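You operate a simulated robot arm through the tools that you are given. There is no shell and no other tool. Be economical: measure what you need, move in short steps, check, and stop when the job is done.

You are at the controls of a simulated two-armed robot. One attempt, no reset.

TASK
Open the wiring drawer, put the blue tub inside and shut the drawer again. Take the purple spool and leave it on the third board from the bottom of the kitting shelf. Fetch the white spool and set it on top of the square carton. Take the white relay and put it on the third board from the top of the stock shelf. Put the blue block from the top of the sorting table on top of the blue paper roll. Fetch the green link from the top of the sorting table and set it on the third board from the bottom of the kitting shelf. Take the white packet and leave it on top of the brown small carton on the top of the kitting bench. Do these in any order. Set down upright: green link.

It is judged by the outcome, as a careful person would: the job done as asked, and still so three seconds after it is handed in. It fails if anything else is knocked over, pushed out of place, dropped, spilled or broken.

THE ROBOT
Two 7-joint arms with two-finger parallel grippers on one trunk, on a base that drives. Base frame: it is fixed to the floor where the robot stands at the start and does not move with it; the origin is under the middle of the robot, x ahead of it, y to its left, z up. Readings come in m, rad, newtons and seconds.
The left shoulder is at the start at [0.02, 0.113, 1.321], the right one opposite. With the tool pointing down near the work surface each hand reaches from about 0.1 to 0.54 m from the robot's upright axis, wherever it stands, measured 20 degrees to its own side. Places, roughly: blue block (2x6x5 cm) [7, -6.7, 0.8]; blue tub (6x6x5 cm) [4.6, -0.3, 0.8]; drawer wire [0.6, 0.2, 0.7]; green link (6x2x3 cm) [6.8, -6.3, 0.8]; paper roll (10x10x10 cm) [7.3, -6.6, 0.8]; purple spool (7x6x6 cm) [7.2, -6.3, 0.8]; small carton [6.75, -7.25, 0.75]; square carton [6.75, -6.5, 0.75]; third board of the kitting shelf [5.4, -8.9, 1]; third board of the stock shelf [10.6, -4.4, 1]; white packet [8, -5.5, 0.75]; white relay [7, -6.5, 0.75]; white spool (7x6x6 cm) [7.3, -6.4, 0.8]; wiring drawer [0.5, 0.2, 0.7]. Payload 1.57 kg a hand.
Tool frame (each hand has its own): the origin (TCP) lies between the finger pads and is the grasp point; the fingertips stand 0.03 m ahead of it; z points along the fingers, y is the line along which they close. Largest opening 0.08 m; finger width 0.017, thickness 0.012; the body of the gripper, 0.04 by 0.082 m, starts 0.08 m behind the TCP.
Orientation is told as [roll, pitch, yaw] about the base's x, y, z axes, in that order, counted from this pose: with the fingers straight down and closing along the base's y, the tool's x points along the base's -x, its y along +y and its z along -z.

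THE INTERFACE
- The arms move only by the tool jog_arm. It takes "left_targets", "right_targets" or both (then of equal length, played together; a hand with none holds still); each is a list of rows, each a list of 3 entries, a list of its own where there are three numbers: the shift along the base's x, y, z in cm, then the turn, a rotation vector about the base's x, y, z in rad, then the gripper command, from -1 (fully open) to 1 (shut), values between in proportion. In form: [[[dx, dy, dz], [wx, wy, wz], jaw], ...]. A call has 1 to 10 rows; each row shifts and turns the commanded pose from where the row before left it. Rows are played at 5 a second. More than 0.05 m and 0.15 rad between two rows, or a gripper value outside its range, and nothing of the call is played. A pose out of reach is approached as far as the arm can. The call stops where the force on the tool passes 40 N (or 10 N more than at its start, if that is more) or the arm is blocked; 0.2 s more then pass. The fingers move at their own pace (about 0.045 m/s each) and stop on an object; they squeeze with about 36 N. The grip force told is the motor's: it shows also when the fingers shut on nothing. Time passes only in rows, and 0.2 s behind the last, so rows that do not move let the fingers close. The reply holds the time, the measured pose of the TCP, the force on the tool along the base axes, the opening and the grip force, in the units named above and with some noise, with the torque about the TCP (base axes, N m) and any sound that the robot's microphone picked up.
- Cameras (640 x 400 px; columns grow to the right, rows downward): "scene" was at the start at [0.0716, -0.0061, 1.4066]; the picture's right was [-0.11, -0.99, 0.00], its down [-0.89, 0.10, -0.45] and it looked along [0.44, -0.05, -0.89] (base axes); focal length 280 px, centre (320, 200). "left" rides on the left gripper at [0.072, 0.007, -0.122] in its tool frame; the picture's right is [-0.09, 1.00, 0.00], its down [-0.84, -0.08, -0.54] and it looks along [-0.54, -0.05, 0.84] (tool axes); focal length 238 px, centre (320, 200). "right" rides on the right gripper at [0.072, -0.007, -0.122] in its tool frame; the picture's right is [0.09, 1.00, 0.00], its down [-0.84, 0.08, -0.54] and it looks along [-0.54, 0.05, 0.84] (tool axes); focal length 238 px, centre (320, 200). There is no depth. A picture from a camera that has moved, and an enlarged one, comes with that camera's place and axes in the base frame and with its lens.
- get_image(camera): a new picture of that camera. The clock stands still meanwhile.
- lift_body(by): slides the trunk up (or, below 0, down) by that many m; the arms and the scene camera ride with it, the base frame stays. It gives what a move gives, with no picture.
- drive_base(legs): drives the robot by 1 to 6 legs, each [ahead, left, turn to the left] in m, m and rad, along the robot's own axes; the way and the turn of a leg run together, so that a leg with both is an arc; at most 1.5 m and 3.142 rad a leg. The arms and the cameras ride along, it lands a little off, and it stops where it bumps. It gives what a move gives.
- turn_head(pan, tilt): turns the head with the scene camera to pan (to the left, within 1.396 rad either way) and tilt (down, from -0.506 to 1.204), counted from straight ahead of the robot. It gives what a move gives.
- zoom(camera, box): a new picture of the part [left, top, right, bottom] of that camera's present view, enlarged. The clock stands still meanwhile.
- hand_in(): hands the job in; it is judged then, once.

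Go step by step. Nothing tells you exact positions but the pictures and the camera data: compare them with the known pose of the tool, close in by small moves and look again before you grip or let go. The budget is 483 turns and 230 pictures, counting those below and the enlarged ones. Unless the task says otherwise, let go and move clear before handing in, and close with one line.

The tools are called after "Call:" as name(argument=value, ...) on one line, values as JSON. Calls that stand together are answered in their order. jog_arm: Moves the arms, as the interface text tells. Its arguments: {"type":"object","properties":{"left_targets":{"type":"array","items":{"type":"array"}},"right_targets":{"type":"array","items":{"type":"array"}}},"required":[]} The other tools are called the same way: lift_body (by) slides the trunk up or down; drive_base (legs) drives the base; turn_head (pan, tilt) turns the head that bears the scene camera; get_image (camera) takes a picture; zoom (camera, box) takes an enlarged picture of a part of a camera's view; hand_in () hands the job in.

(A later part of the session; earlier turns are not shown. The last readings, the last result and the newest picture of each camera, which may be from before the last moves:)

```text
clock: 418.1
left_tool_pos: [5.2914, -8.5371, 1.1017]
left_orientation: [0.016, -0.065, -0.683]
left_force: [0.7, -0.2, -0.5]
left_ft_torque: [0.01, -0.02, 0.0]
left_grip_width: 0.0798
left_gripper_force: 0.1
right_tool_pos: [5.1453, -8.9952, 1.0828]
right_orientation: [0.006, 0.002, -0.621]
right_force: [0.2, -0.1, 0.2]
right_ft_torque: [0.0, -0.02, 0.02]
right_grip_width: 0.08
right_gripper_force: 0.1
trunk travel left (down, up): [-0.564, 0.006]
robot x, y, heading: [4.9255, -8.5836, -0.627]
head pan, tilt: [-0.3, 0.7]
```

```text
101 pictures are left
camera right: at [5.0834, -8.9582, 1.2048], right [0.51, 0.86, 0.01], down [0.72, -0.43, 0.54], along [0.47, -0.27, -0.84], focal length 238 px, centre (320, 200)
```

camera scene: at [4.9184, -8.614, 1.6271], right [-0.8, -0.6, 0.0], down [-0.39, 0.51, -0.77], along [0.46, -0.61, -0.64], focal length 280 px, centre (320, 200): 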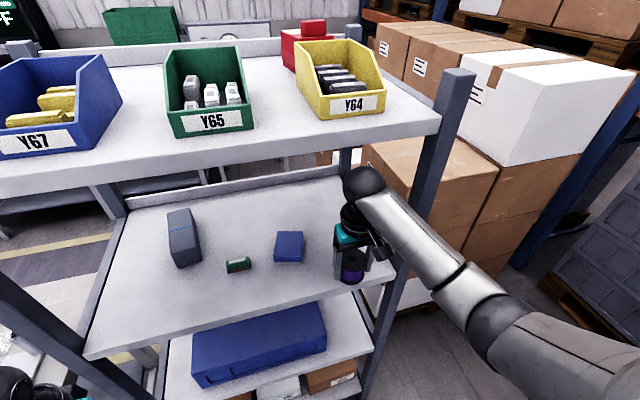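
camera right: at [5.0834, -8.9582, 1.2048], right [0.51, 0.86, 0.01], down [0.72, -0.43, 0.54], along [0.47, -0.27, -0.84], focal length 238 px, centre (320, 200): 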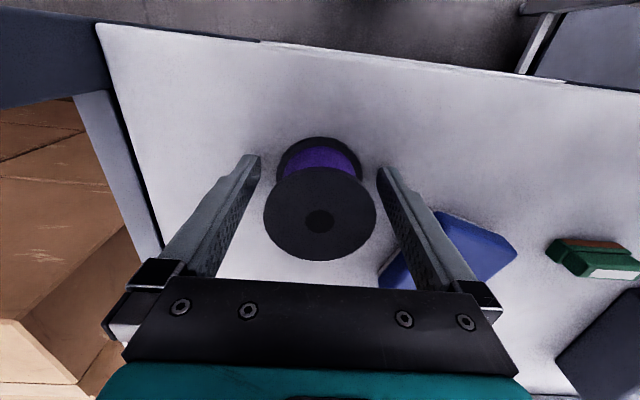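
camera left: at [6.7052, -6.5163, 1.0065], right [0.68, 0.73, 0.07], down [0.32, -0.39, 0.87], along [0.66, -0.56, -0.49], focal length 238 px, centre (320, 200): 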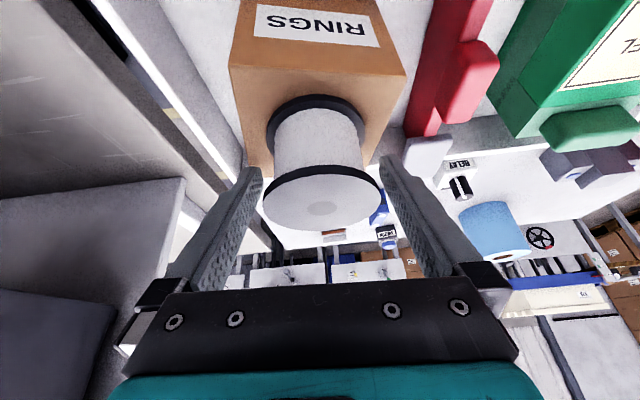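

Call:
jog_arm(right_targets=[[[0, 0, 2.5], [0, 0, 0], -1], [[0, 0, 2.5], [0, 0, 0], -1]])

Call:
drive_base(legs=[[-0.45, 0, 0]])

Call:
get_image(camera="scene")

```text
clock: 418.7
left_tool_pos: [5.291, -8.5358, 1.1009]
left_orientation: [0.015, -0.066, -0.685]
left_force: [-0.5, -0.1, -0.2]
left_ft_torque: [-0.03, 0.01, 0.01]
left_grip_width: 0.0803
left_gripper_force: 0.1
right_tool_pos: [5.1467, -8.9955, 1.1352]
right_orientation: [0.007, 0.001, -0.622]
right_force: [0.2, 0.4, -0.2]
right_ft_torque: [0.01, 0.01, -0.02]
right_grip_width: 0.0799
right_gripper_force: 0.1
trunk travel left (down, up): [-0.564, 0.006]
robot x, y, heading: [4.9233, -8.5874, -0.627]
head pan, tilt: [-0.3, 0.7]
```

```text
clock: 421.4
left_tool_pos: [4.9267, -8.2708, 1.1026]
left_orientation: [0.015, -0.065, -0.671]
left_force: [0.8, 0.1, 0.2]
left_ft_torque: [-0.03, -0.03, -0.01]
left_grip_width: 0.0801
left_gripper_force: 0.0
right_tool_pos: [4.7877, -8.7317, 1.1349]
right_orientation: [0.006, 0.0, -0.611]
right_force: [0.3, 0.5, 0.3]
right_ft_torque: [-0.01, -0.01, 0.02]
right_grip_width: 0.0801
right_gripper_force: 0.0
trunk travel left (down, up): [-0.564, 0.006]
robot x, y, heading: [4.5602, -8.3227, -0.617]
head pan, tilt: [-0.3, 0.7]
```

```text
100 pictures are left
camera scene: at [4.6175, -8.3982, 1.6271], right [-0.79, -0.61, 0.0], down [-0.39, 0.51, -0.77], along [0.47, -0.61, -0.64], focal length 280 px, centre (320, 200)
```

scene: 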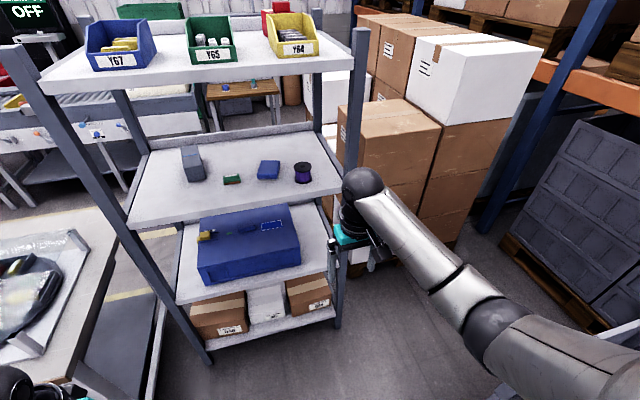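

Green link and purple spool both stand on the third board. Next: blue block and relay from behind the sorting table. I drive back via the corridor.

Call:
lift_body(by=-0.19)

Call:
drive_base(legs=[[0, 0.9, -0.017], [0, 1.45, 0], [0, 1.45, 0]])

Call:
turn_head(pan=0.0, tilt=0.5)

Call:
get_image(camera="scene")

```text
clock: 423.4
left_tool_pos: [4.9272, -8.2724, 0.9121]
left_orientation: [0.013, -0.065, -0.673]
left_force: [-0.1, -0.1, -0.8]
left_ft_torque: [-0.02, 0.01, -0.03]
left_grip_width: 0.0801
left_gripper_force: 0.0
right_tool_pos: [4.7863, -8.7316, 0.9446]
right_orientation: [0.006, -0.001, -0.611]
right_force: [-0.7, 0.3, 0.6]
right_ft_torque: [0.01, 0.0, 0.0]
right_grip_width: 0.0799
right_gripper_force: 0.0
trunk travel left (down, up): [-0.374, 0.196]
robot x, y, heading: [4.5556, -8.3252, -0.614]
head pan, tilt: [-0.3, 0.7]
```

```text
clock: 441.6
left_tool_pos: [7.1565, -5.2606, 0.9118]
left_orientation: [0.016, -0.068, -0.694]
left_force: [0.1, -0.1, 0.1]
left_ft_torque: [0.03, 0.01, 0.02]
left_grip_width: 0.0802
left_gripper_force: 0.1
right_tool_pos: [7.0083, -5.7173, 0.9447]
right_orientation: [0.008, 0.002, -0.629]
right_force: [-0.3, 0.3, 0.5]
right_ft_torque: [0.03, 0.0, 0.02]
right_grip_width: 0.0797
right_gripper_force: 0.1
trunk travel left (down, up): [-0.374, 0.196]
robot x, y, heading: [6.787, -5.3078, -0.632]
head pan, tilt: [-0.3, 0.7]
```

```text
clock: 442.4
left_tool_pos: [7.1566, -5.2609, 0.9118]
left_orientation: [0.017, -0.067, -0.694]
left_force: [0.1, -0.8, -0.6]
left_ft_torque: [-0.02, 0.01, 0.02]
left_grip_width: 0.0797
left_gripper_force: 0.1
right_tool_pos: [7.0089, -5.7171, 0.9456]
right_orientation: [0.007, 0.001, -0.629]
right_force: [-0.3, -0.1, 0.2]
right_ft_torque: [-0.03, 0.03, 0.03]
right_grip_width: 0.08
right_gripper_force: 0.1
trunk travel left (down, up): [-0.374, 0.196]
robot x, y, heading: [6.7902, -5.3064, -0.635]
head pan, tilt: [0.0, 0.499]
```

```text
99 pictures are left
camera scene: at [6.8685, -5.367, 1.4547], right [-0.59, -0.8, 0.0], down [-0.39, 0.28, -0.88], along [0.71, -0.52, -0.48], focal length 280 px, centre (320, 200)
```

scene: 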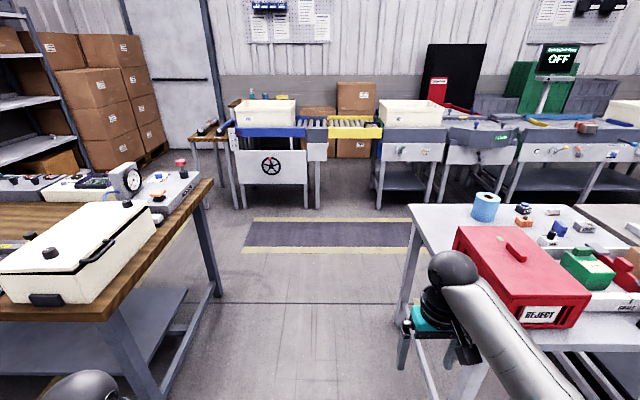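

Call:
drive_base(legs=[[1.4, 0.02, 0], [0.52, 0, 0], [0, 0, 3.14], [0, 1.14, 0]])

Call:
turn_head(pan=0.0, tilt=0.7)

Call:
get_image(camera="scene")

```text
clock: 464.6
left_tool_pos: [7.2183, -7.3453, 0.9122]
left_orientation: [0.015, -0.067, 2.401]
left_force: [0.4, 0.1, -0.8]
left_ft_torque: [-0.02, -0.02, 0.0]
left_grip_width: 0.0796
left_gripper_force: 0.1
right_tool_pos: [7.3899, -6.8959, 0.9442]
right_orientation: [0.008, 0.001, 2.461]
right_force: [0.2, 0.2, -0.5]
right_ft_torque: [-0.02, -0.02, 0.02]
right_grip_width: 0.08
right_gripper_force: 0.0
trunk travel left (down, up): [-0.374, 0.196]
robot x, y, heading: [7.5891, -7.3167, 2.453]
head pan, tilt: [0.0, 0.499]
```

```text
clock: 465.3
left_tool_pos: [7.2178, -7.3454, 0.912]
left_orientation: [0.016, -0.066, 2.4]
left_force: [-0.4, 0.4, -0.2]
left_ft_torque: [0.02, -0.01, 0.03]
left_grip_width: 0.08
left_gripper_force: 0.1
right_tool_pos: [7.3892, -6.897, 0.9441]
right_orientation: [0.007, 0.001, 2.46]
right_force: [0.9, 0.3, 0.1]
right_ft_torque: [-0.04, 0.0, 0.01]
right_grip_width: 0.0799
right_gripper_force: 0.0
trunk travel left (down, up): [-0.374, 0.196]
robot x, y, heading: [7.5858, -7.3153, 2.457]
head pan, tilt: [0.0, 0.7]
```

```text
98 pictures are left
camera scene: at [7.5148, -7.2559, 1.4371], right [0.63, 0.77, 0.0], down [0.5, -0.41, -0.77], along [-0.59, 0.48, -0.64], focal length 280 px, centre (320, 200)
```

scene: 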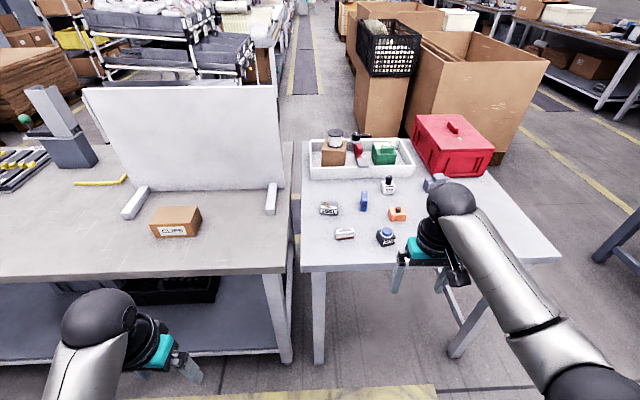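

Call:
drive_base(legs=[[0, 0, 0.05], [0.31, 0, 0]])

Call:
jog_arm(right_targets=[[[0, 0, 0.5], [0.088, 0.1215, 0], -1], [[0, 0, 0.5], [0.088, 0.1215, 0], -1]])

Call:
get_image(camera="right")

Call:
get_image(camera="scene")

```text
clock: 467.8
left_tool_pos: [6.9755, -7.1774, 0.9116]
left_orientation: [0.016, -0.062, 2.437]
left_force: [0.1, 0.3, 0.4]
left_ft_torque: [0.01, 0.01, 0.01]
left_grip_width: 0.0801
left_gripper_force: 0.0
right_tool_pos: [7.1305, -6.7215, 0.9451]
right_orientation: [0.007, 0.002, 2.501]
right_force: [0.1, -0.3, -0.5]
right_ft_torque: [-0.03, -0.01, -0.02]
right_grip_width: 0.0798
right_gripper_force: 0.1
trunk travel left (down, up): [-0.374, 0.196]
robot x, y, heading: [7.3474, -7.1347, 2.496]
head pan, tilt: [0.0, 0.7]
```

```text
clock: 468.4
left_tool_pos: [6.9759, -7.1772, 0.9112]
left_orientation: [0.017, -0.066, 2.437]
left_force: [0.2, -0.5, 0.4]
left_ft_torque: [-0.01, -0.03, 0.03]
left_grip_width: 0.0801
left_gripper_force: 0.1
right_tool_pos: [7.1289, -6.722, 0.9551]
right_orientation: [0.011, -0.303, 2.5]
right_force: [-0.5, 0.3, 0.6]
right_ft_torque: [0.01, -0.01, -0.01]
right_grip_width: 0.08
right_gripper_force: 0.0
trunk travel left (down, up): [-0.374, 0.196]
robot x, y, heading: [7.3456, -7.1336, 2.492]
head pan, tilt: [0.0, 0.7]
```

```text
97 pictures are left
camera right: at [7.2174, -6.7779, 1.0493], right [-0.52, -0.85, -0.02], down [-0.55, 0.33, 0.77], along [-0.65, 0.41, -0.64], focal length 238 px, centre (320, 200)
```

right: 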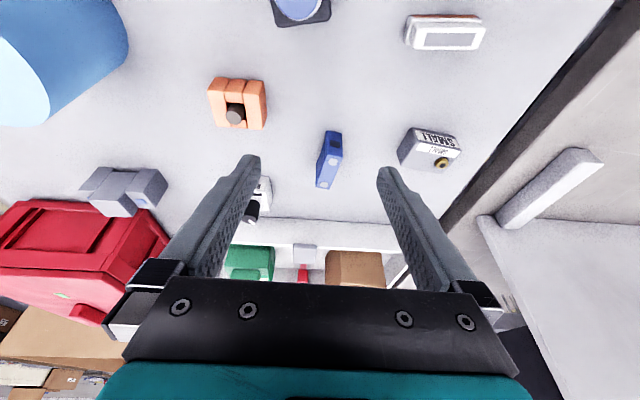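

```text
96 pictures are left
camera scene: at [7.2695, -7.0768, 1.4371], right [0.6, 0.8, 0.0], down [0.51, -0.39, -0.77], along [-0.61, 0.46, -0.64], focal length 280 px, centre (320, 200)
```

scene: 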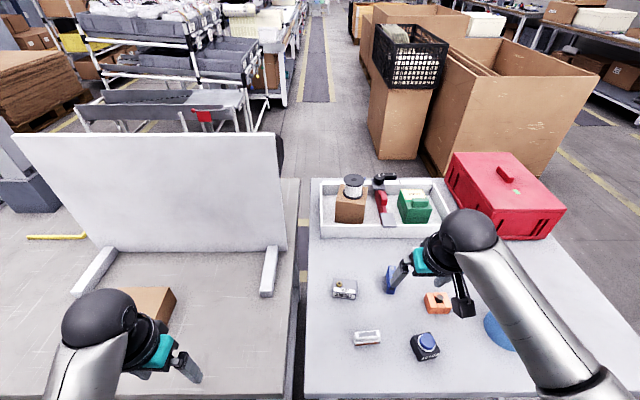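

Call:
jog_arm(right_targets=[[[-2.8, 1.3, -1.5], [0, 0, 0], -1], [[-2.8, 1.3, -2], [0, 0, 0], -1]])

Call:
get_image(camera="right")

```text
clock: 469.0
left_tool_pos: [6.976, -7.1788, 0.9118]
left_orientation: [0.016, -0.066, 2.436]
left_force: [-1.0, 0.1, 0.0]
left_ft_torque: [0.0, -0.05, -0.01]
left_grip_width: 0.08
left_gripper_force: 0.0
right_tool_pos: [7.0705, -6.6968, 0.9174]
right_orientation: [0.012, -0.299, 2.499]
right_force: [0.1, 0.3, -1.3]
right_ft_torque: [-0.05, -0.01, 0.01]
right_grip_width: 0.0799
right_gripper_force: 0.1
trunk travel left (down, up): [-0.374, 0.196]
robot x, y, heading: [7.3478, -7.1343, 2.491]
head pan, tilt: [0.0, 0.7]
```

```text
95 pictures are left
camera right: at [7.1596, -6.7519, 1.012], right [-0.52, -0.85, -0.02], down [-0.55, 0.33, 0.77], along [-0.65, 0.41, -0.64], focal length 238 px, centre (320, 200)
```

right: 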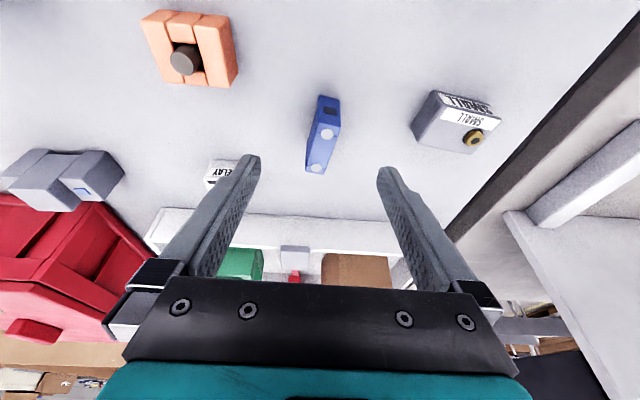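

Call:
jog_arm(right_targets=[[[-0.5, 0.3, -2.5], [0, 0, -0.08], -0.5], [[-0.5, 0.3, -2.5], [0, 0, 0], -0.3]])

Call:
get_image(camera="right")

```text
clock: 469.6
left_tool_pos: [6.9754, -7.1773, 0.9119]
left_orientation: [0.015, -0.065, 2.436]
left_force: [0.1, 0.0, -0.4]
left_ft_torque: [0.01, 0.0, -0.01]
left_grip_width: 0.08
left_gripper_force: 0.0
right_tool_pos: [7.0628, -6.6882, 0.8692]
right_orientation: [0.012, -0.3, 2.419]
right_force: [-0.2, -0.3, 0.1]
right_ft_torque: [0.0, -0.03, 0.0]
right_grip_width: 0.0518
right_gripper_force: 0.0
trunk travel left (down, up): [-0.374, 0.196]
robot x, y, heading: [7.3469, -7.1381, 2.489]
head pan, tilt: [0.0, 0.7]
```

```text
94 pictures are left
camera right: at [7.1445, -6.7507, 0.9634], right [-0.59, -0.81, -0.02], down [-0.53, 0.37, 0.77], along [-0.61, 0.46, -0.64], focal length 238 px, centre (320, 200)
```

right: 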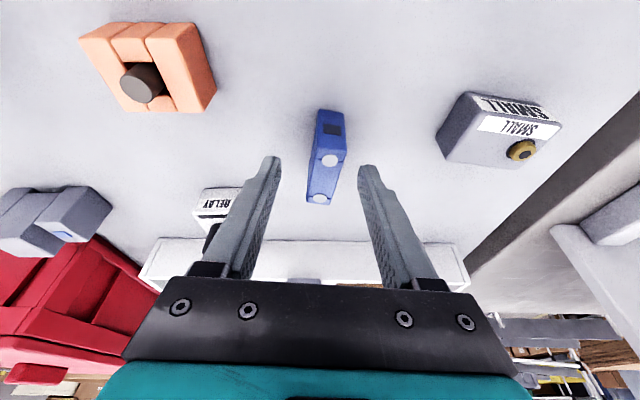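

Call:
zoom(camera="right", box=[240, 90, 400, 230])

```text
2.86 times, centred on (320, 160) of right
camera zoom: at [7.1445, -6.7507, 0.9634], right [-0.59, -0.81, -0.02], down [-0.53, 0.37, 0.77], along [-0.61, 0.46, -0.64], focal length 681 px, centre (320, 314)
```

zoom: 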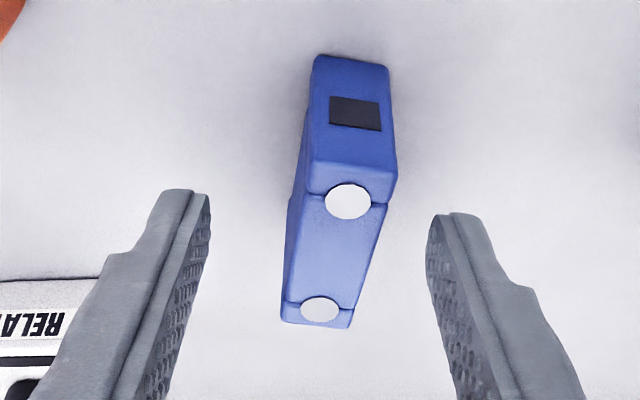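

Call:
jog_arm(right_targets=[[[-0.6, 0.2, -1.7], [0, 0, -0.06], -0.3], [[-0.5, 0.2, -1.6], [0, 0, 0], -0.3], [[0, 0, 0], [0, 0, 0], 0.3], [[0, 0, 0], [0, 0, 0], 0.9], [[0, 0, 0], [0, 0, 0], 0.9]])

Call:
get_image(camera="right")

```text
clock: 470.8
left_tool_pos: [6.976, -7.1775, 0.9126]
left_orientation: [0.015, -0.066, 2.438]
left_force: [0.5, 0.4, 0.6]
left_ft_torque: [0.01, 0.0, 0.01]
left_grip_width: 0.0801
left_gripper_force: 0.0
right_tool_pos: [7.0525, -6.686, 0.8383]
right_orientation: [0.012, -0.298, 2.358]
right_force: [-0.1, 0.9, 0.0]
right_ft_torque: [0.0, -0.01, 0.03]
right_grip_width: 0.0195
right_gripper_force: 21.0
trunk travel left (down, up): [-0.374, 0.196]
robot x, y, heading: [7.3494, -7.1361, 2.495]
head pan, tilt: [0.0, 0.7]
```

```text
92 pictures are left
camera right: at [7.1312, -6.7524, 0.932], right [-0.64, -0.77, -0.02], down [-0.5, 0.4, 0.77], along [-0.58, 0.5, -0.64], focal length 238 px, centre (320, 200)
```

right: 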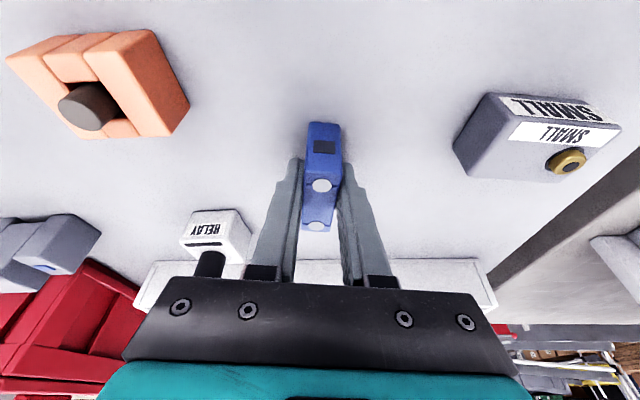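

Call:
jog_arm(right_targets=[[[0, 0, 2], [0, 0, 0], 0.9], [[0, 0, 4], [0, 0, 0], 0.9], [[0, 0, 4], [0, 0, 0], 0.9], [[0, 0, 3.5], [0, 0, 0], 0.9]])

Call:
drive_base(legs=[[0, -0.22, 0.01]])

Call:
turn_head(pan=0.2, tilt=0.85)

Call:
get_image(camera="scene")

Call:
get_image(camera="right")

```text
clock: 471.8
left_tool_pos: [6.9761, -7.1786, 0.9108]
left_orientation: [0.016, -0.067, 2.436]
left_force: [-0.3, 0.2, 0.0]
left_ft_torque: [0.02, -0.03, 0.0]
left_grip_width: 0.0798
left_gripper_force: 0.1
right_tool_pos: [7.053, -6.6861, 0.9757]
right_orientation: [0.011, -0.299, 2.359]
right_force: [0.2, 0.5, 0.8]
right_ft_torque: [0.0, -0.01, 0.0]
right_grip_width: 0.0195
right_gripper_force: 33.5
trunk travel left (down, up): [-0.374, 0.196]
robot x, y, heading: [7.3436, -7.1347, 2.493]
head pan, tilt: [0.0, 0.7]
```

```text
clock: 473.5
left_tool_pos: [7.1096, -7.0031, 0.9122]
left_orientation: [0.016, -0.066, 2.453]
left_force: [0.1, 0.5, 0.6]
left_ft_torque: [0.0, -0.01, 0.02]
left_grip_width: 0.08
left_gripper_force: 0.2
right_tool_pos: [7.1789, -6.5114, 0.9767]
right_orientation: [0.011, -0.302, 2.371]
right_force: [0.4, -0.2, -0.6]
right_ft_torque: [0.02, 0.0, -0.04]
right_grip_width: 0.0189
right_gripper_force: 33.1
trunk travel left (down, up): [-0.374, 0.196]
robot x, y, heading: [7.475, -6.9537, 2.507]
head pan, tilt: [0.0, 0.7]
```

```text
clock: 474.2
left_tool_pos: [7.1091, -7.0043, 0.9109]
left_orientation: [0.015, -0.065, 2.452]
left_force: [-0.1, 0.8, 0.1]
left_ft_torque: [-0.02, -0.03, -0.01]
left_grip_width: 0.0802
left_gripper_force: 0.1
right_tool_pos: [7.1782, -6.5126, 0.9758]
right_orientation: [0.012, -0.297, 2.37]
right_force: [-0.9, -0.3, 0.0]
right_ft_torque: [-0.03, 0.0, -0.01]
right_grip_width: 0.0193
right_gripper_force: 33.0
trunk travel left (down, up): [-0.374, 0.196]
robot x, y, heading: [7.4787, -6.9542, 2.505]
head pan, tilt: [0.201, 0.85]
```

```text
91 pictures are left
camera scene: at [7.3988, -6.9166, 1.4248], right [0.42, 0.91, 0.0], down [0.68, -0.32, -0.66], along [-0.6, 0.28, -0.75], focal length 280 px, centre (320, 200)
```

scene: 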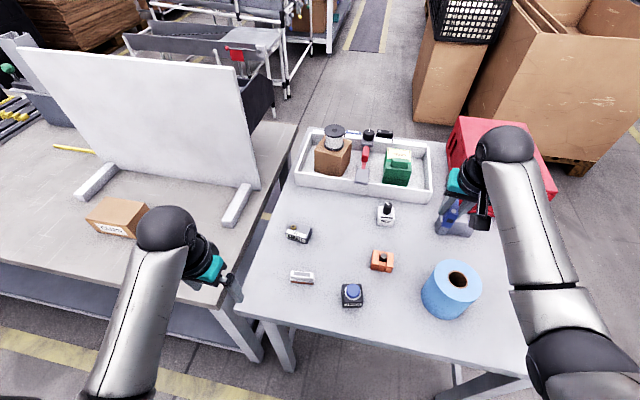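

```text
90 pictures are left
camera right: at [7.2588, -6.5774, 1.0703], right [-0.63, -0.78, -0.02], down [-0.51, 0.4, 0.77], along [-0.59, 0.49, -0.64], focal length 238 px, centre (320, 200)
```

right: 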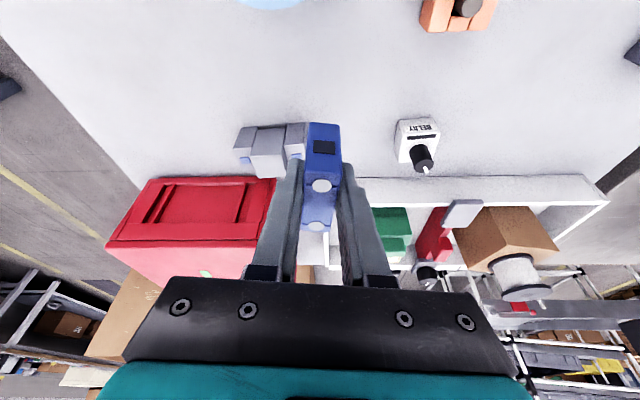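

Call:
jog_arm(right_targets=[[[4, -2, 0], [0, 0, 0], 0.9], [[4, -2, 0], [0, 0, 0], 0.9], [[3.5, -1.7, 0], [0, 0, 0], 0.9]])

Call:
get_image(camera="right")

Call:
zoom(camera="scene", box=[380, 200, 540, 300])

```text
clock: 475.0
left_tool_pos: [7.1092, -7.0043, 0.912]
left_orientation: [0.017, -0.067, 2.45]
left_force: [-0.2, -1.3, -0.7]
left_ft_torque: [-0.03, 0.03, 0.04]
left_grip_width: 0.0801
left_gripper_force: 0.1
right_tool_pos: [7.2933, -6.567, 0.9747]
right_orientation: [0.013, -0.301, 2.369]
right_force: [-0.5, 0.3, -0.3]
right_ft_torque: [0.0, 0.0, -0.03]
right_grip_width: 0.0189
right_gripper_force: 33.5
trunk travel left (down, up): [-0.374, 0.196]
robot x, y, heading: [7.4764, -6.957, 2.509]
head pan, tilt: [0.201, 0.85]
```

```text
89 pictures are left
camera right: at [7.374, -6.6335, 1.0703], right [-0.63, -0.78, -0.02], down [-0.51, 0.39, 0.77], along [-0.59, 0.49, -0.64], focal length 238 px, centre (320, 200)
```

right: 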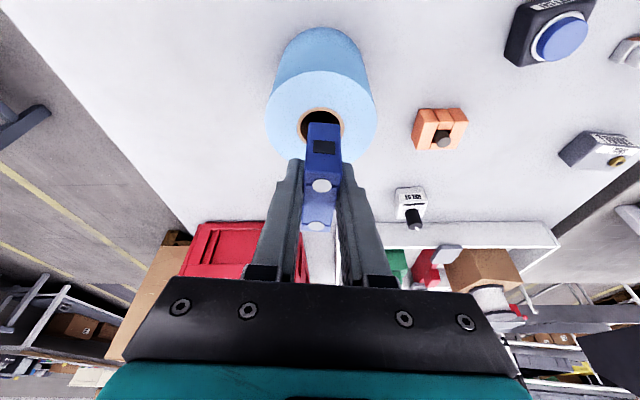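

```text
4.00 times, centred on (460, 250) of scene
camera zoom: at [7.3994, -6.9169, 1.4249], right [0.42, 0.91, 0.0], down [0.68, -0.32, -0.66], along [-0.6, 0.28, -0.75], focal length 1122 px, centre (-240, 0)
```

zoom: 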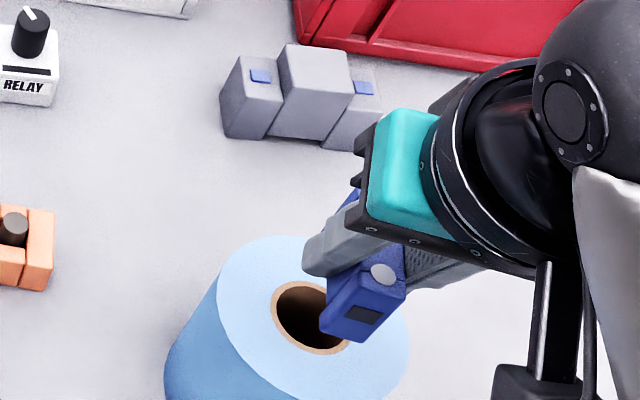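

Call:
jog_arm(right_targets=[[[-0.5, -1.3, 0], [0, 0, 0], 0.9], [[0, 0, -1.8], [0, 0, 0], 0.9], [[0, 0, -1.2], [0, 0, 0], 0.9]])

Call:
get_image(camera="right")

Call:
zoom(camera="scene", box=[380, 220, 540, 320])

```text
clock: 475.8
left_tool_pos: [7.1097, -7.0052, 0.9118]
left_orientation: [0.017, -0.066, 2.45]
left_force: [1.1, 0.0, 1.1]
left_ft_torque: [-0.02, -0.02, 0.0]
left_grip_width: 0.08
left_gripper_force: 0.1
right_tool_pos: [7.289, -6.5805, 0.9468]
right_orientation: [0.013, -0.299, 2.373]
right_force: [0.0, -0.4, -0.3]
right_ft_torque: [-0.01, 0.01, -0.01]
right_grip_width: 0.0189
right_gripper_force: 33.7
trunk travel left (down, up): [-0.374, 0.196]
robot x, y, heading: [7.4741, -6.9559, 2.511]
head pan, tilt: [0.201, 0.85]
```

```text
87 pictures are left
camera right: at [7.3693, -6.6477, 1.0406], right [-0.63, -0.78, -0.02], down [-0.51, 0.39, 0.77], along [-0.59, 0.49, -0.64], focal length 238 px, centre (320, 200)
```

right: 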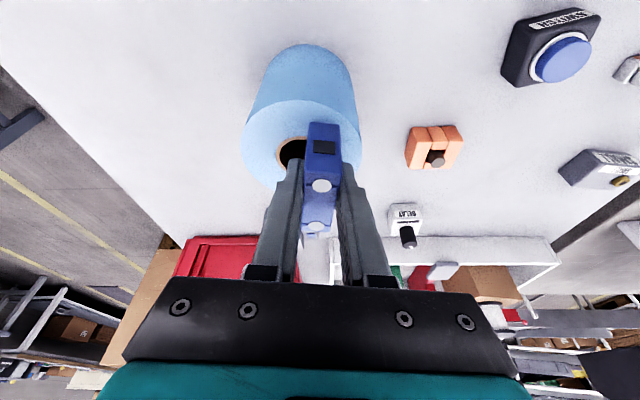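

```text
4.00 times, centred on (460, 270) of scene
camera zoom: at [7.3988, -6.9168, 1.4248], right [0.42, 0.91, 0.0], down [0.68, -0.32, -0.66], along [-0.6, 0.28, -0.75], focal length 1122 px, centre (-240, -80)
```

zoom: 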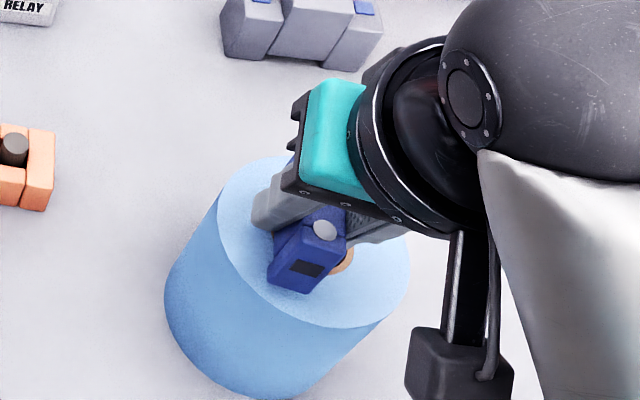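

Call:
jog_arm(right_targets=[[[0, 0, -0.5], [0, 0, 0], 0.9], [[0, 0, -0.4], [0, 0, 0], 0.9]])

```text
clock: 476.4
left_tool_pos: [7.1082, -7.0038, 0.9111]
left_orientation: [0.015, -0.068, 2.45]
left_force: [0.0, 0.1, -0.3]
left_ft_torque: [0.03, -0.02, -0.01]
left_grip_width: 0.08
left_gripper_force: 0.0
right_tool_pos: [7.2898, -6.582, 0.9376]
right_orientation: [0.012, -0.299, 2.372]
right_force: [-0.1, 0.2, 2.2]
right_ft_torque: [-0.02, -0.06, 0.01]
right_grip_width: 0.0191
right_gripper_force: 33.1
trunk travel left (down, up): [-0.374, 0.196]
robot x, y, heading: [7.4796, -6.9537, 2.506]
head pan, tilt: [0.201, 0.85]
```

Light contact begins. One small press to settle, then release.

Call:
jog_arm(right_targets=[[[0, 0, -0.2], [0, 0, 0], 0.9], [[0, 0, 0], [0, 0, 0], 0.5], [[0, 0, 0], [0, 0, 0], 0.2], [[0, 0, 0], [0, 0, 0], -0.1], [[0, 0, 0], [0, 0, 0], -0.3]])

Call:
get_image(camera="right")

```text
clock: 477.6
left_tool_pos: [7.1093, -7.0039, 0.9111]
left_orientation: [0.016, -0.067, 2.452]
left_force: [0.8, -0.4, 0.3]
left_ft_torque: [0.0, 0.02, 0.01]
left_grip_width: 0.0802
left_gripper_force: 0.0
right_tool_pos: [7.2895, -6.5825, 0.935]
right_orientation: [0.012, -0.299, 2.37]
right_force: [-0.5, -0.5, -0.5]
right_ft_torque: [0.02, 0.01, 0.0]
right_grip_width: 0.0521
right_gripper_force: 0.1
trunk travel left (down, up): [-0.374, 0.196]
robot x, y, heading: [7.4806, -6.9541, 2.508]
head pan, tilt: [0.201, 0.85]
```

```text
85 pictures are left
camera right: at [7.3693, -6.6484, 1.0293], right [-0.63, -0.78, -0.02], down [-0.51, 0.4, 0.77], along [-0.59, 0.49, -0.64], focal length 238 px, centre (320, 200)
```

right: 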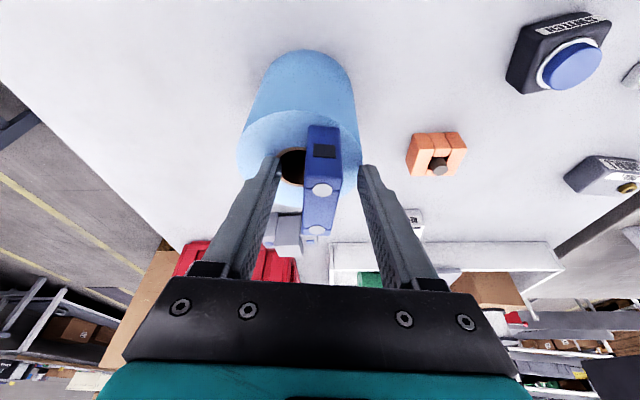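

Call:
jog_arm(right_targets=[[[0.9, -0.7, 3.8], [0, 0, 0], -0.3], [[0.9, -0.7, 3.8], [0, 0, 0], -0.3]])

Call:
get_image(camera="right")

```text
clock: 478.2
left_tool_pos: [7.1087, -7.0033, 0.9131]
left_orientation: [0.016, -0.065, 2.451]
left_force: [0.3, 0.9, -0.1]
left_ft_torque: [-0.03, 0.01, 0.02]
left_grip_width: 0.0802
left_gripper_force: 0.0
right_tool_pos: [7.3055, -6.5937, 1.0122]
right_orientation: [0.014, -0.299, 2.372]
right_force: [-0.3, -0.3, -0.1]
right_ft_torque: [-0.01, 0.04, 0.02]
right_grip_width: 0.0519
right_gripper_force: 0.0
trunk travel left (down, up): [-0.374, 0.196]
robot x, y, heading: [7.4775, -6.9532, 2.504]
head pan, tilt: [0.201, 0.85]
```

```text
84 pictures are left
camera right: at [7.3854, -6.6603, 1.1075], right [-0.63, -0.78, -0.02], down [-0.51, 0.4, 0.77], along [-0.59, 0.49, -0.64], focal length 238 px, centre (320, 200)
```

right: 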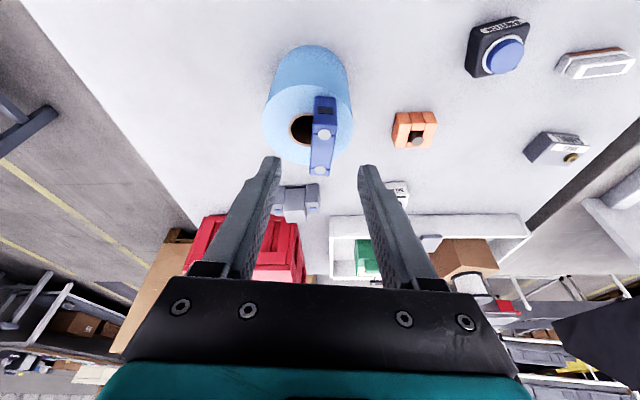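

The blue block rests on the roll. Now the relay: shift left, tilt the hand more for the longer reach.

Call:
drive_base(legs=[[0, 0.14, 0], [0.03, 0, 0]])

Call:
jog_arm(right_targets=[[[-2, 1.5, 0], [0.089, 0.121, 0], -1], [[-2, 1.5, 0], [0.089, 0.121, 0], -1], [[-2, 1.5, 0], [0, 0, 0.06], -1], [[-2, 1.5, 0], [0, 0, 0.06], -1]])

Call:
get_image(camera="right")

Call:
get_image(camera="scene")

```text
clock: 480.0
left_tool_pos: [6.9987, -7.0989, 0.9115]
left_orientation: [0.015, -0.064, 2.449]
left_force: [-0.6, -0.6, 1.2]
left_ft_torque: [-0.02, -0.03, 0.05]
left_grip_width: 0.0801
left_gripper_force: 0.1
right_tool_pos: [7.1961, -6.691, 1.0129]
right_orientation: [0.012, -0.299, 2.369]
right_force: [-0.4, -0.5, -0.5]
right_ft_torque: [-0.04, -0.07, -0.01]
right_grip_width: 0.0518
right_gripper_force: 0.1
trunk travel left (down, up): [-0.374, 0.196]
robot x, y, heading: [7.3694, -7.0534, 2.506]
head pan, tilt: [0.201, 0.85]
```

```text
clock: 481.0
left_tool_pos: [7.0007, -7.099, 0.9107]
left_orientation: [0.014, -0.068, 2.449]
left_force: [0.6, 0.3, -0.1]
left_ft_torque: [0.01, 0.02, -0.02]
left_grip_width: 0.0799
left_gripper_force: 0.1
right_tool_pos: [7.1158, -6.6304, 1.0123]
right_orientation: [0.06, -0.597, 2.47]
right_force: [-0.2, 0.3, -0.5]
right_ft_torque: [0.02, -0.01, -0.03]
right_grip_width: 0.0801
right_gripper_force: 0.1
trunk travel left (down, up): [-0.374, 0.196]
robot x, y, heading: [7.3714, -7.0532, 2.508]
head pan, tilt: [0.201, 0.85]
```

```text
83 pictures are left
camera right: at [7.2244, -6.6983, 1.0714], right [-0.53, -0.85, 0.0], down [-0.33, 0.21, 0.92], along [-0.78, 0.49, -0.39], focal length 238 px, centre (320, 200)
```

right: 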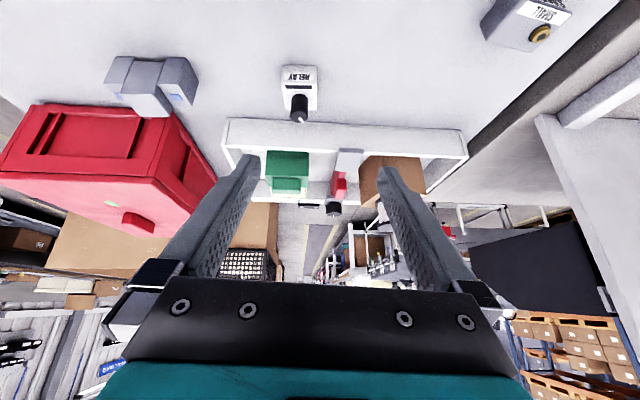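

```text
82 pictures are left
camera scene: at [7.2902, -7.0127, 1.4248], right [0.42, 0.91, 0.0], down [0.68, -0.32, -0.66], along [-0.6, 0.28, -0.75], focal length 280 px, centre (320, 200)
```

scene: 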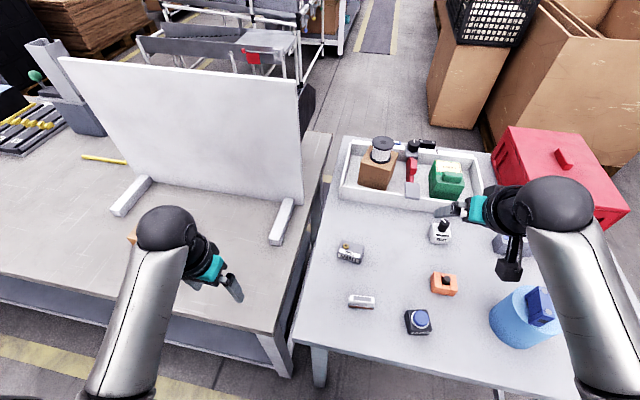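

Call:
jog_arm(right_targets=[[[-1.6, 1.75, -4], [0, 0, 0], -0.7], [[-1.6, 1.75, -4], [0, 0, 0], -0.7], [[-1.6, 1.75, -4], [0, 0, 0], -0.7]])

Call:
get_image(camera="right")

Call:
zoom(camera="scene", box=[360, 160, 520, 260])

```text
clock: 481.8
left_tool_pos: [7.0005, -7.0998, 0.9118]
left_orientation: [0.016, -0.067, 2.448]
left_force: [0.7, 0.0, 0.9]
left_ft_torque: [0.01, -0.03, -0.01]
left_grip_width: 0.08
left_gripper_force: 0.1
right_tool_pos: [7.0666, -6.5815, 0.8941]
right_orientation: [0.061, -0.597, 2.47]
right_force: [0.2, -0.1, -0.2]
right_ft_torque: [-0.04, 0.02, 0.02]
right_grip_width: 0.0678
right_gripper_force: 0.1
trunk travel left (down, up): [-0.374, 0.196]
robot x, y, heading: [7.3696, -7.0498, 2.508]
head pan, tilt: [0.201, 0.85]
```

```text
81 pictures are left
camera right: at [7.1747, -6.6483, 0.9536], right [-0.53, -0.85, 0.0], down [-0.33, 0.21, 0.92], along [-0.78, 0.49, -0.39], focal length 238 px, centre (320, 200)
```

right: 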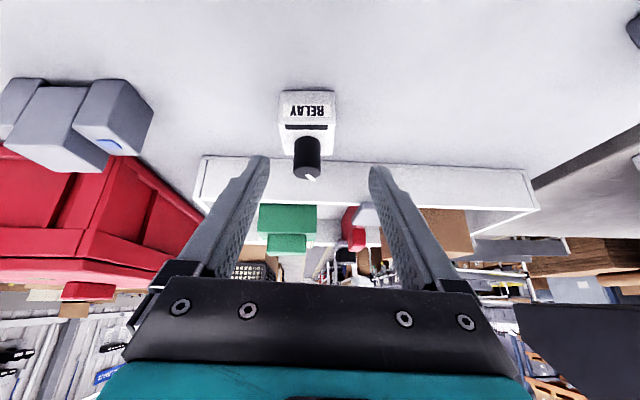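

```text
4.00 times, centred on (440, 210) of scene
camera zoom: at [7.2899, -7.0127, 1.4248], right [0.42, 0.91, 0.0], down [0.68, -0.32, -0.66], along [-0.6, 0.28, -0.75], focal length 1122 px, centre (-160, 160)
```

zoom: 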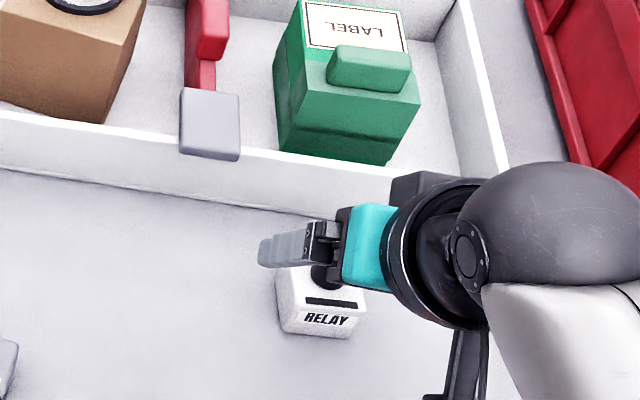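

Call:
jog_arm(right_targets=[[[-0.4, 0.9, -2.8], [0, 0, 0], -0.7], [[-0.4, 0.9, -2.4], [0, 0, 0], -0.7]])

Call:
get_image(camera="right")

```text
clock: 482.4
left_tool_pos: [6.9997, -7.0997, 0.9119]
left_orientation: [0.015, -0.066, 2.448]
left_force: [-0.4, 0.6, 0.7]
left_ft_torque: [0.03, 0.03, 0.02]
left_grip_width: 0.08
left_gripper_force: 0.1
right_tool_pos: [7.0604, -6.5628, 0.8401]
right_orientation: [0.061, -0.597, 2.47]
right_force: [-0.2, -0.5, 0.9]
right_ft_torque: [0.01, 0.03, -0.01]
right_grip_width: 0.0679
right_gripper_force: 0.0
trunk travel left (down, up): [-0.374, 0.196]
robot x, y, heading: [7.3707, -7.0507, 2.509]
head pan, tilt: [0.201, 0.85]
```

```text
79 pictures are left
camera right: at [7.1684, -6.6298, 0.9003], right [-0.53, -0.85, 0.0], down [-0.33, 0.21, 0.92], along [-0.78, 0.49, -0.39], focal length 238 px, centre (320, 200)
```

right: 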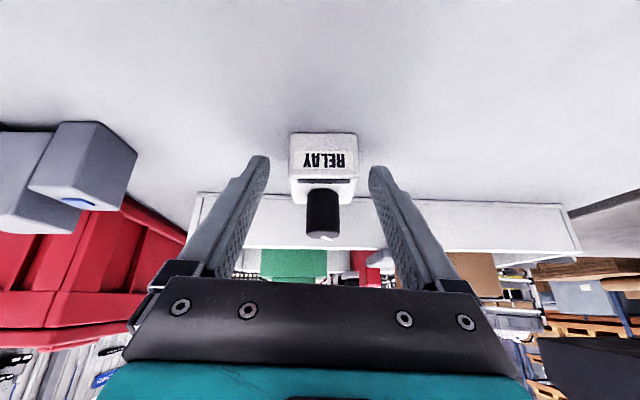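

Call:
jog_arm(right_targets=[[[-0.8, 0.5, -0.4], [0, 0, 0], -0.7], [[0, 0, 0], [0, 0, 0], 0], [[0, 0, 0], [0, 0, 0], 0.5], [[0, 0, 0], [0, 0, 0], 0.5]])

Call:
get_image(camera="right")

```text
clock: 483.4
left_tool_pos: [7.0007, -7.0999, 0.9122]
left_orientation: [0.016, -0.065, 2.449]
left_force: [-0.2, 0.4, -0.5]
left_ft_torque: [0.01, 0.02, 0.03]
left_grip_width: 0.0799
left_gripper_force: 0.0
right_tool_pos: [7.0522, -6.5576, 0.8376]
right_orientation: [0.06, -0.595, 2.47]
right_force: [0.5, 0.0, -0.3]
right_ft_torque: [0.02, -0.04, 0.0]
right_grip_width: 0.0445
right_gripper_force: 26.1
trunk travel left (down, up): [-0.374, 0.196]
robot x, y, heading: [7.368, -7.0524, 2.506]
head pan, tilt: [0.201, 0.85]
```

```text
78 pictures are left
camera right: at [7.16, -6.6249, 0.8965], right [-0.53, -0.85, 0.0], down [-0.33, 0.21, 0.92], along [-0.78, 0.49, -0.39], focal length 238 px, centre (320, 200)
```

right: 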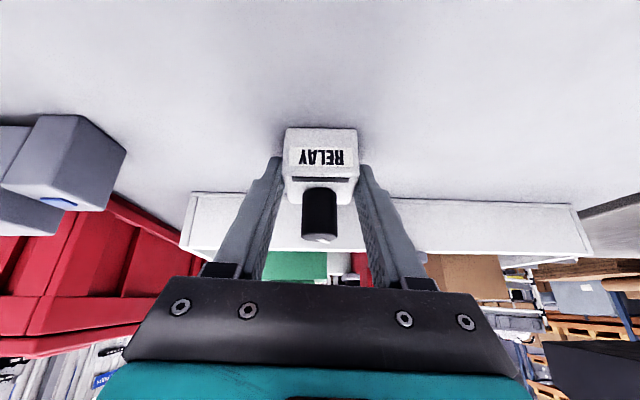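

Call:
jog_arm(right_targets=[[[0, 0, 2], [0, 0, 0], 0.5], [[0.5, -0.3, 4], [0, 0, 0], 0.5], [[1.5, -1.1, 4], [0, 0, 0], 0.5], [[2.5, -1.8, 3], [0, 0, 0], 0.5], [[3, -2.2, 2], [0, 0, 0], 0.5]])

Call:
drive_base(legs=[[-0.42, 0, 0], [0, -0.9, 0]])

Call:
turn_head(pan=-1.2, tilt=0.5)

Call:
get_image(camera="scene")

Call:
get_image(camera="right")

```text
clock: 484.6
left_tool_pos: [7.0013, -7.1004, 0.912]
left_orientation: [0.016, -0.066, 2.447]
left_force: [0.6, -0.3, 0.5]
left_ft_torque: [0.01, -0.01, 0.01]
left_grip_width: 0.08
left_gripper_force: 0.1
right_tool_pos: [7.1293, -6.6104, 0.9885]
right_orientation: [0.061, -0.597, 2.47]
right_force: [0.4, -0.2, -1.4]
right_ft_torque: [0.0, 0.02, 0.01]
right_grip_width: 0.0437
right_gripper_force: 36.1
trunk travel left (down, up): [-0.374, 0.196]
robot x, y, heading: [7.3706, -7.0529, 2.508]
head pan, tilt: [0.201, 0.85]
```

```text
clock: 491.6
left_tool_pos: [7.9007, -6.6094, 0.9126]
left_orientation: [0.016, -0.067, 2.41]
left_force: [0.1, 0.2, 0.1]
left_ft_torque: [0.01, 0.04, -0.02]
left_grip_width: 0.08
left_gripper_force: 0.2
right_tool_pos: [8.0483, -6.125, 0.9875]
right_orientation: [0.061, -0.595, 2.431]
right_force: [0.0, 0.1, -1.0]
right_ft_torque: [0.01, 0.0, -0.05]
right_grip_width: 0.0435
right_gripper_force: 35.9
trunk travel left (down, up): [-0.374, 0.196]
robot x, y, heading: [8.2712, -6.5724, 2.466]
head pan, tilt: [0.201, 0.85]
```

```text
clock: 493.2
left_tool_pos: [7.9025, -6.609, 0.9116]
left_orientation: [0.017, -0.067, 2.412]
left_force: [0.3, -0.2, 0.1]
left_ft_torque: [0.0, 0.0, -0.01]
left_grip_width: 0.0798
left_gripper_force: 0.0
right_tool_pos: [8.048, -6.1263, 0.9889]
right_orientation: [0.061, -0.594, 2.43]
right_force: [0.0, -0.2, -0.6]
right_ft_torque: [-0.05, -0.01, 0.05]
right_grip_width: 0.0429
right_gripper_force: 36.3
trunk travel left (down, up): [-0.374, 0.196]
robot x, y, heading: [8.2712, -6.5766, 2.47]
head pan, tilt: [-1.201, 0.499]
```

```text
77 pictures are left
camera scene: at [8.2913, -6.4825, 1.4548], right [0.95, -0.3, 0.0], down [-0.14, -0.46, -0.88], along [0.26, 0.84, -0.48], focal length 280 px, centre (320, 200)
```

scene: 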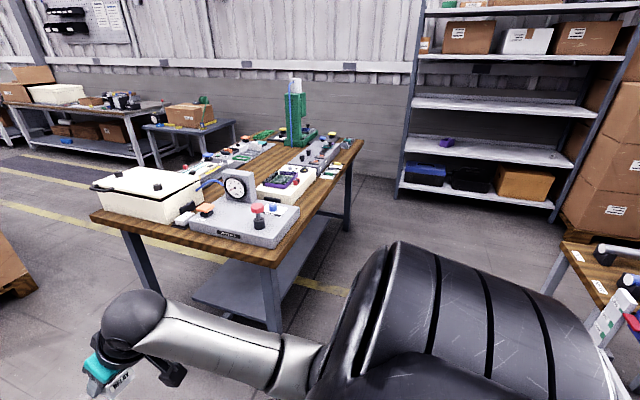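

```text
76 pictures are left
camera right: at [8.1531, -6.1968, 1.048], right [-0.56, -0.83, 0.0], down [-0.32, 0.22, 0.92], along [-0.76, 0.52, -0.39], focal length 238 px, centre (320, 200)
```

right: 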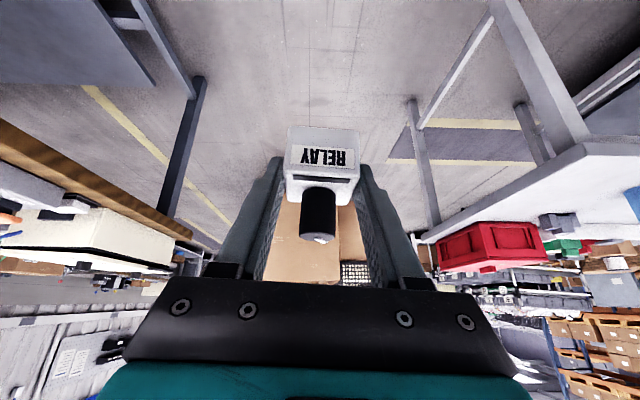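

Call:
zoom(camera="scene", box=[90, 120, 330, 270])

```text
2.67 times, centred on (210, 195) of scene
camera zoom: at [8.2913, -6.4825, 1.4548], right [0.95, -0.3, 0.0], down [-0.14, -0.46, -0.88], along [0.26, 0.84, -0.48], focal length 748 px, centre (613, 213)
```

zoom: 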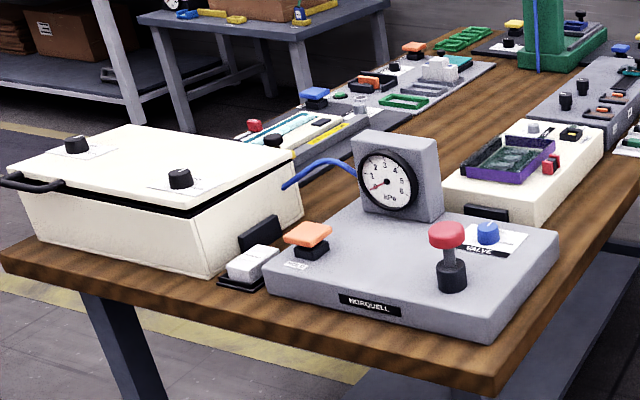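

The relay is held; the stock shelf's third board from the top is empty. I drive to the stock shelf between the inspection table and the side table.

Call:
drive_base(legs=[[0, 0, -1.533], [0, -0.06, 0], [1.4, 0, 0]])

Call:
turn_head(pan=-0.2, tilt=0.35)

Call:
get_image(camera="scene")

```text
clock: 504.4
left_tool_pos: [9.0366, -5.0812, 0.9105]
left_orientation: [0.016, -0.065, 0.928]
left_force: [-0.3, 0.5, -0.8]
left_ft_torque: [-0.04, 0.01, 0.03]
left_grip_width: 0.0799
left_gripper_force: 0.1
right_tool_pos: [9.5313, -5.1835, 0.9884]
right_orientation: [0.062, -0.595, 0.948]
right_force: [-0.1, -0.3, -0.6]
right_ft_torque: [0.02, 0.01, -0.02]
right_grip_width: 0.0431
right_gripper_force: 36.4
trunk travel left (down, up): [-0.374, 0.196]
robot x, y, heading: [9.1041, -5.451, 0.988]
head pan, tilt: [-1.201, 0.499]
```

```text
clock: 505.6
left_tool_pos: [9.0358, -5.0805, 0.9115]
left_orientation: [0.017, -0.067, 0.928]
left_force: [-0.3, -0.7, 1.1]
left_ft_torque: [0.01, -0.02, 0.0]
left_grip_width: 0.08
left_gripper_force: 0.0
right_tool_pos: [9.5306, -5.1835, 0.9885]
right_orientation: [0.061, -0.594, 0.948]
right_force: [-0.9, 0.5, -1.4]
right_ft_torque: [0.02, 0.02, 0.02]
right_grip_width: 0.0431
right_gripper_force: 35.6
trunk travel left (down, up): [-0.374, 0.196]
robot x, y, heading: [9.0983, -5.4434, 0.987]
head pan, tilt: [-0.201, 0.351]
```

```text
74 pictures are left
camera scene: at [9.1726, -5.3726, 1.4684], right [0.71, -0.71, 0.0], down [-0.24, -0.24, -0.94], along [0.67, 0.66, -0.34], focal length 280 px, centre (320, 200)
```

scene: 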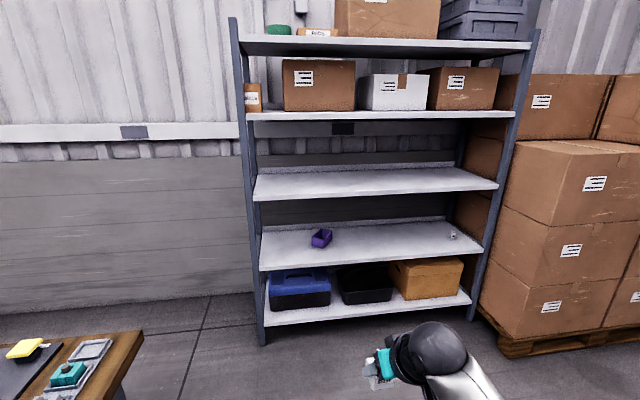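

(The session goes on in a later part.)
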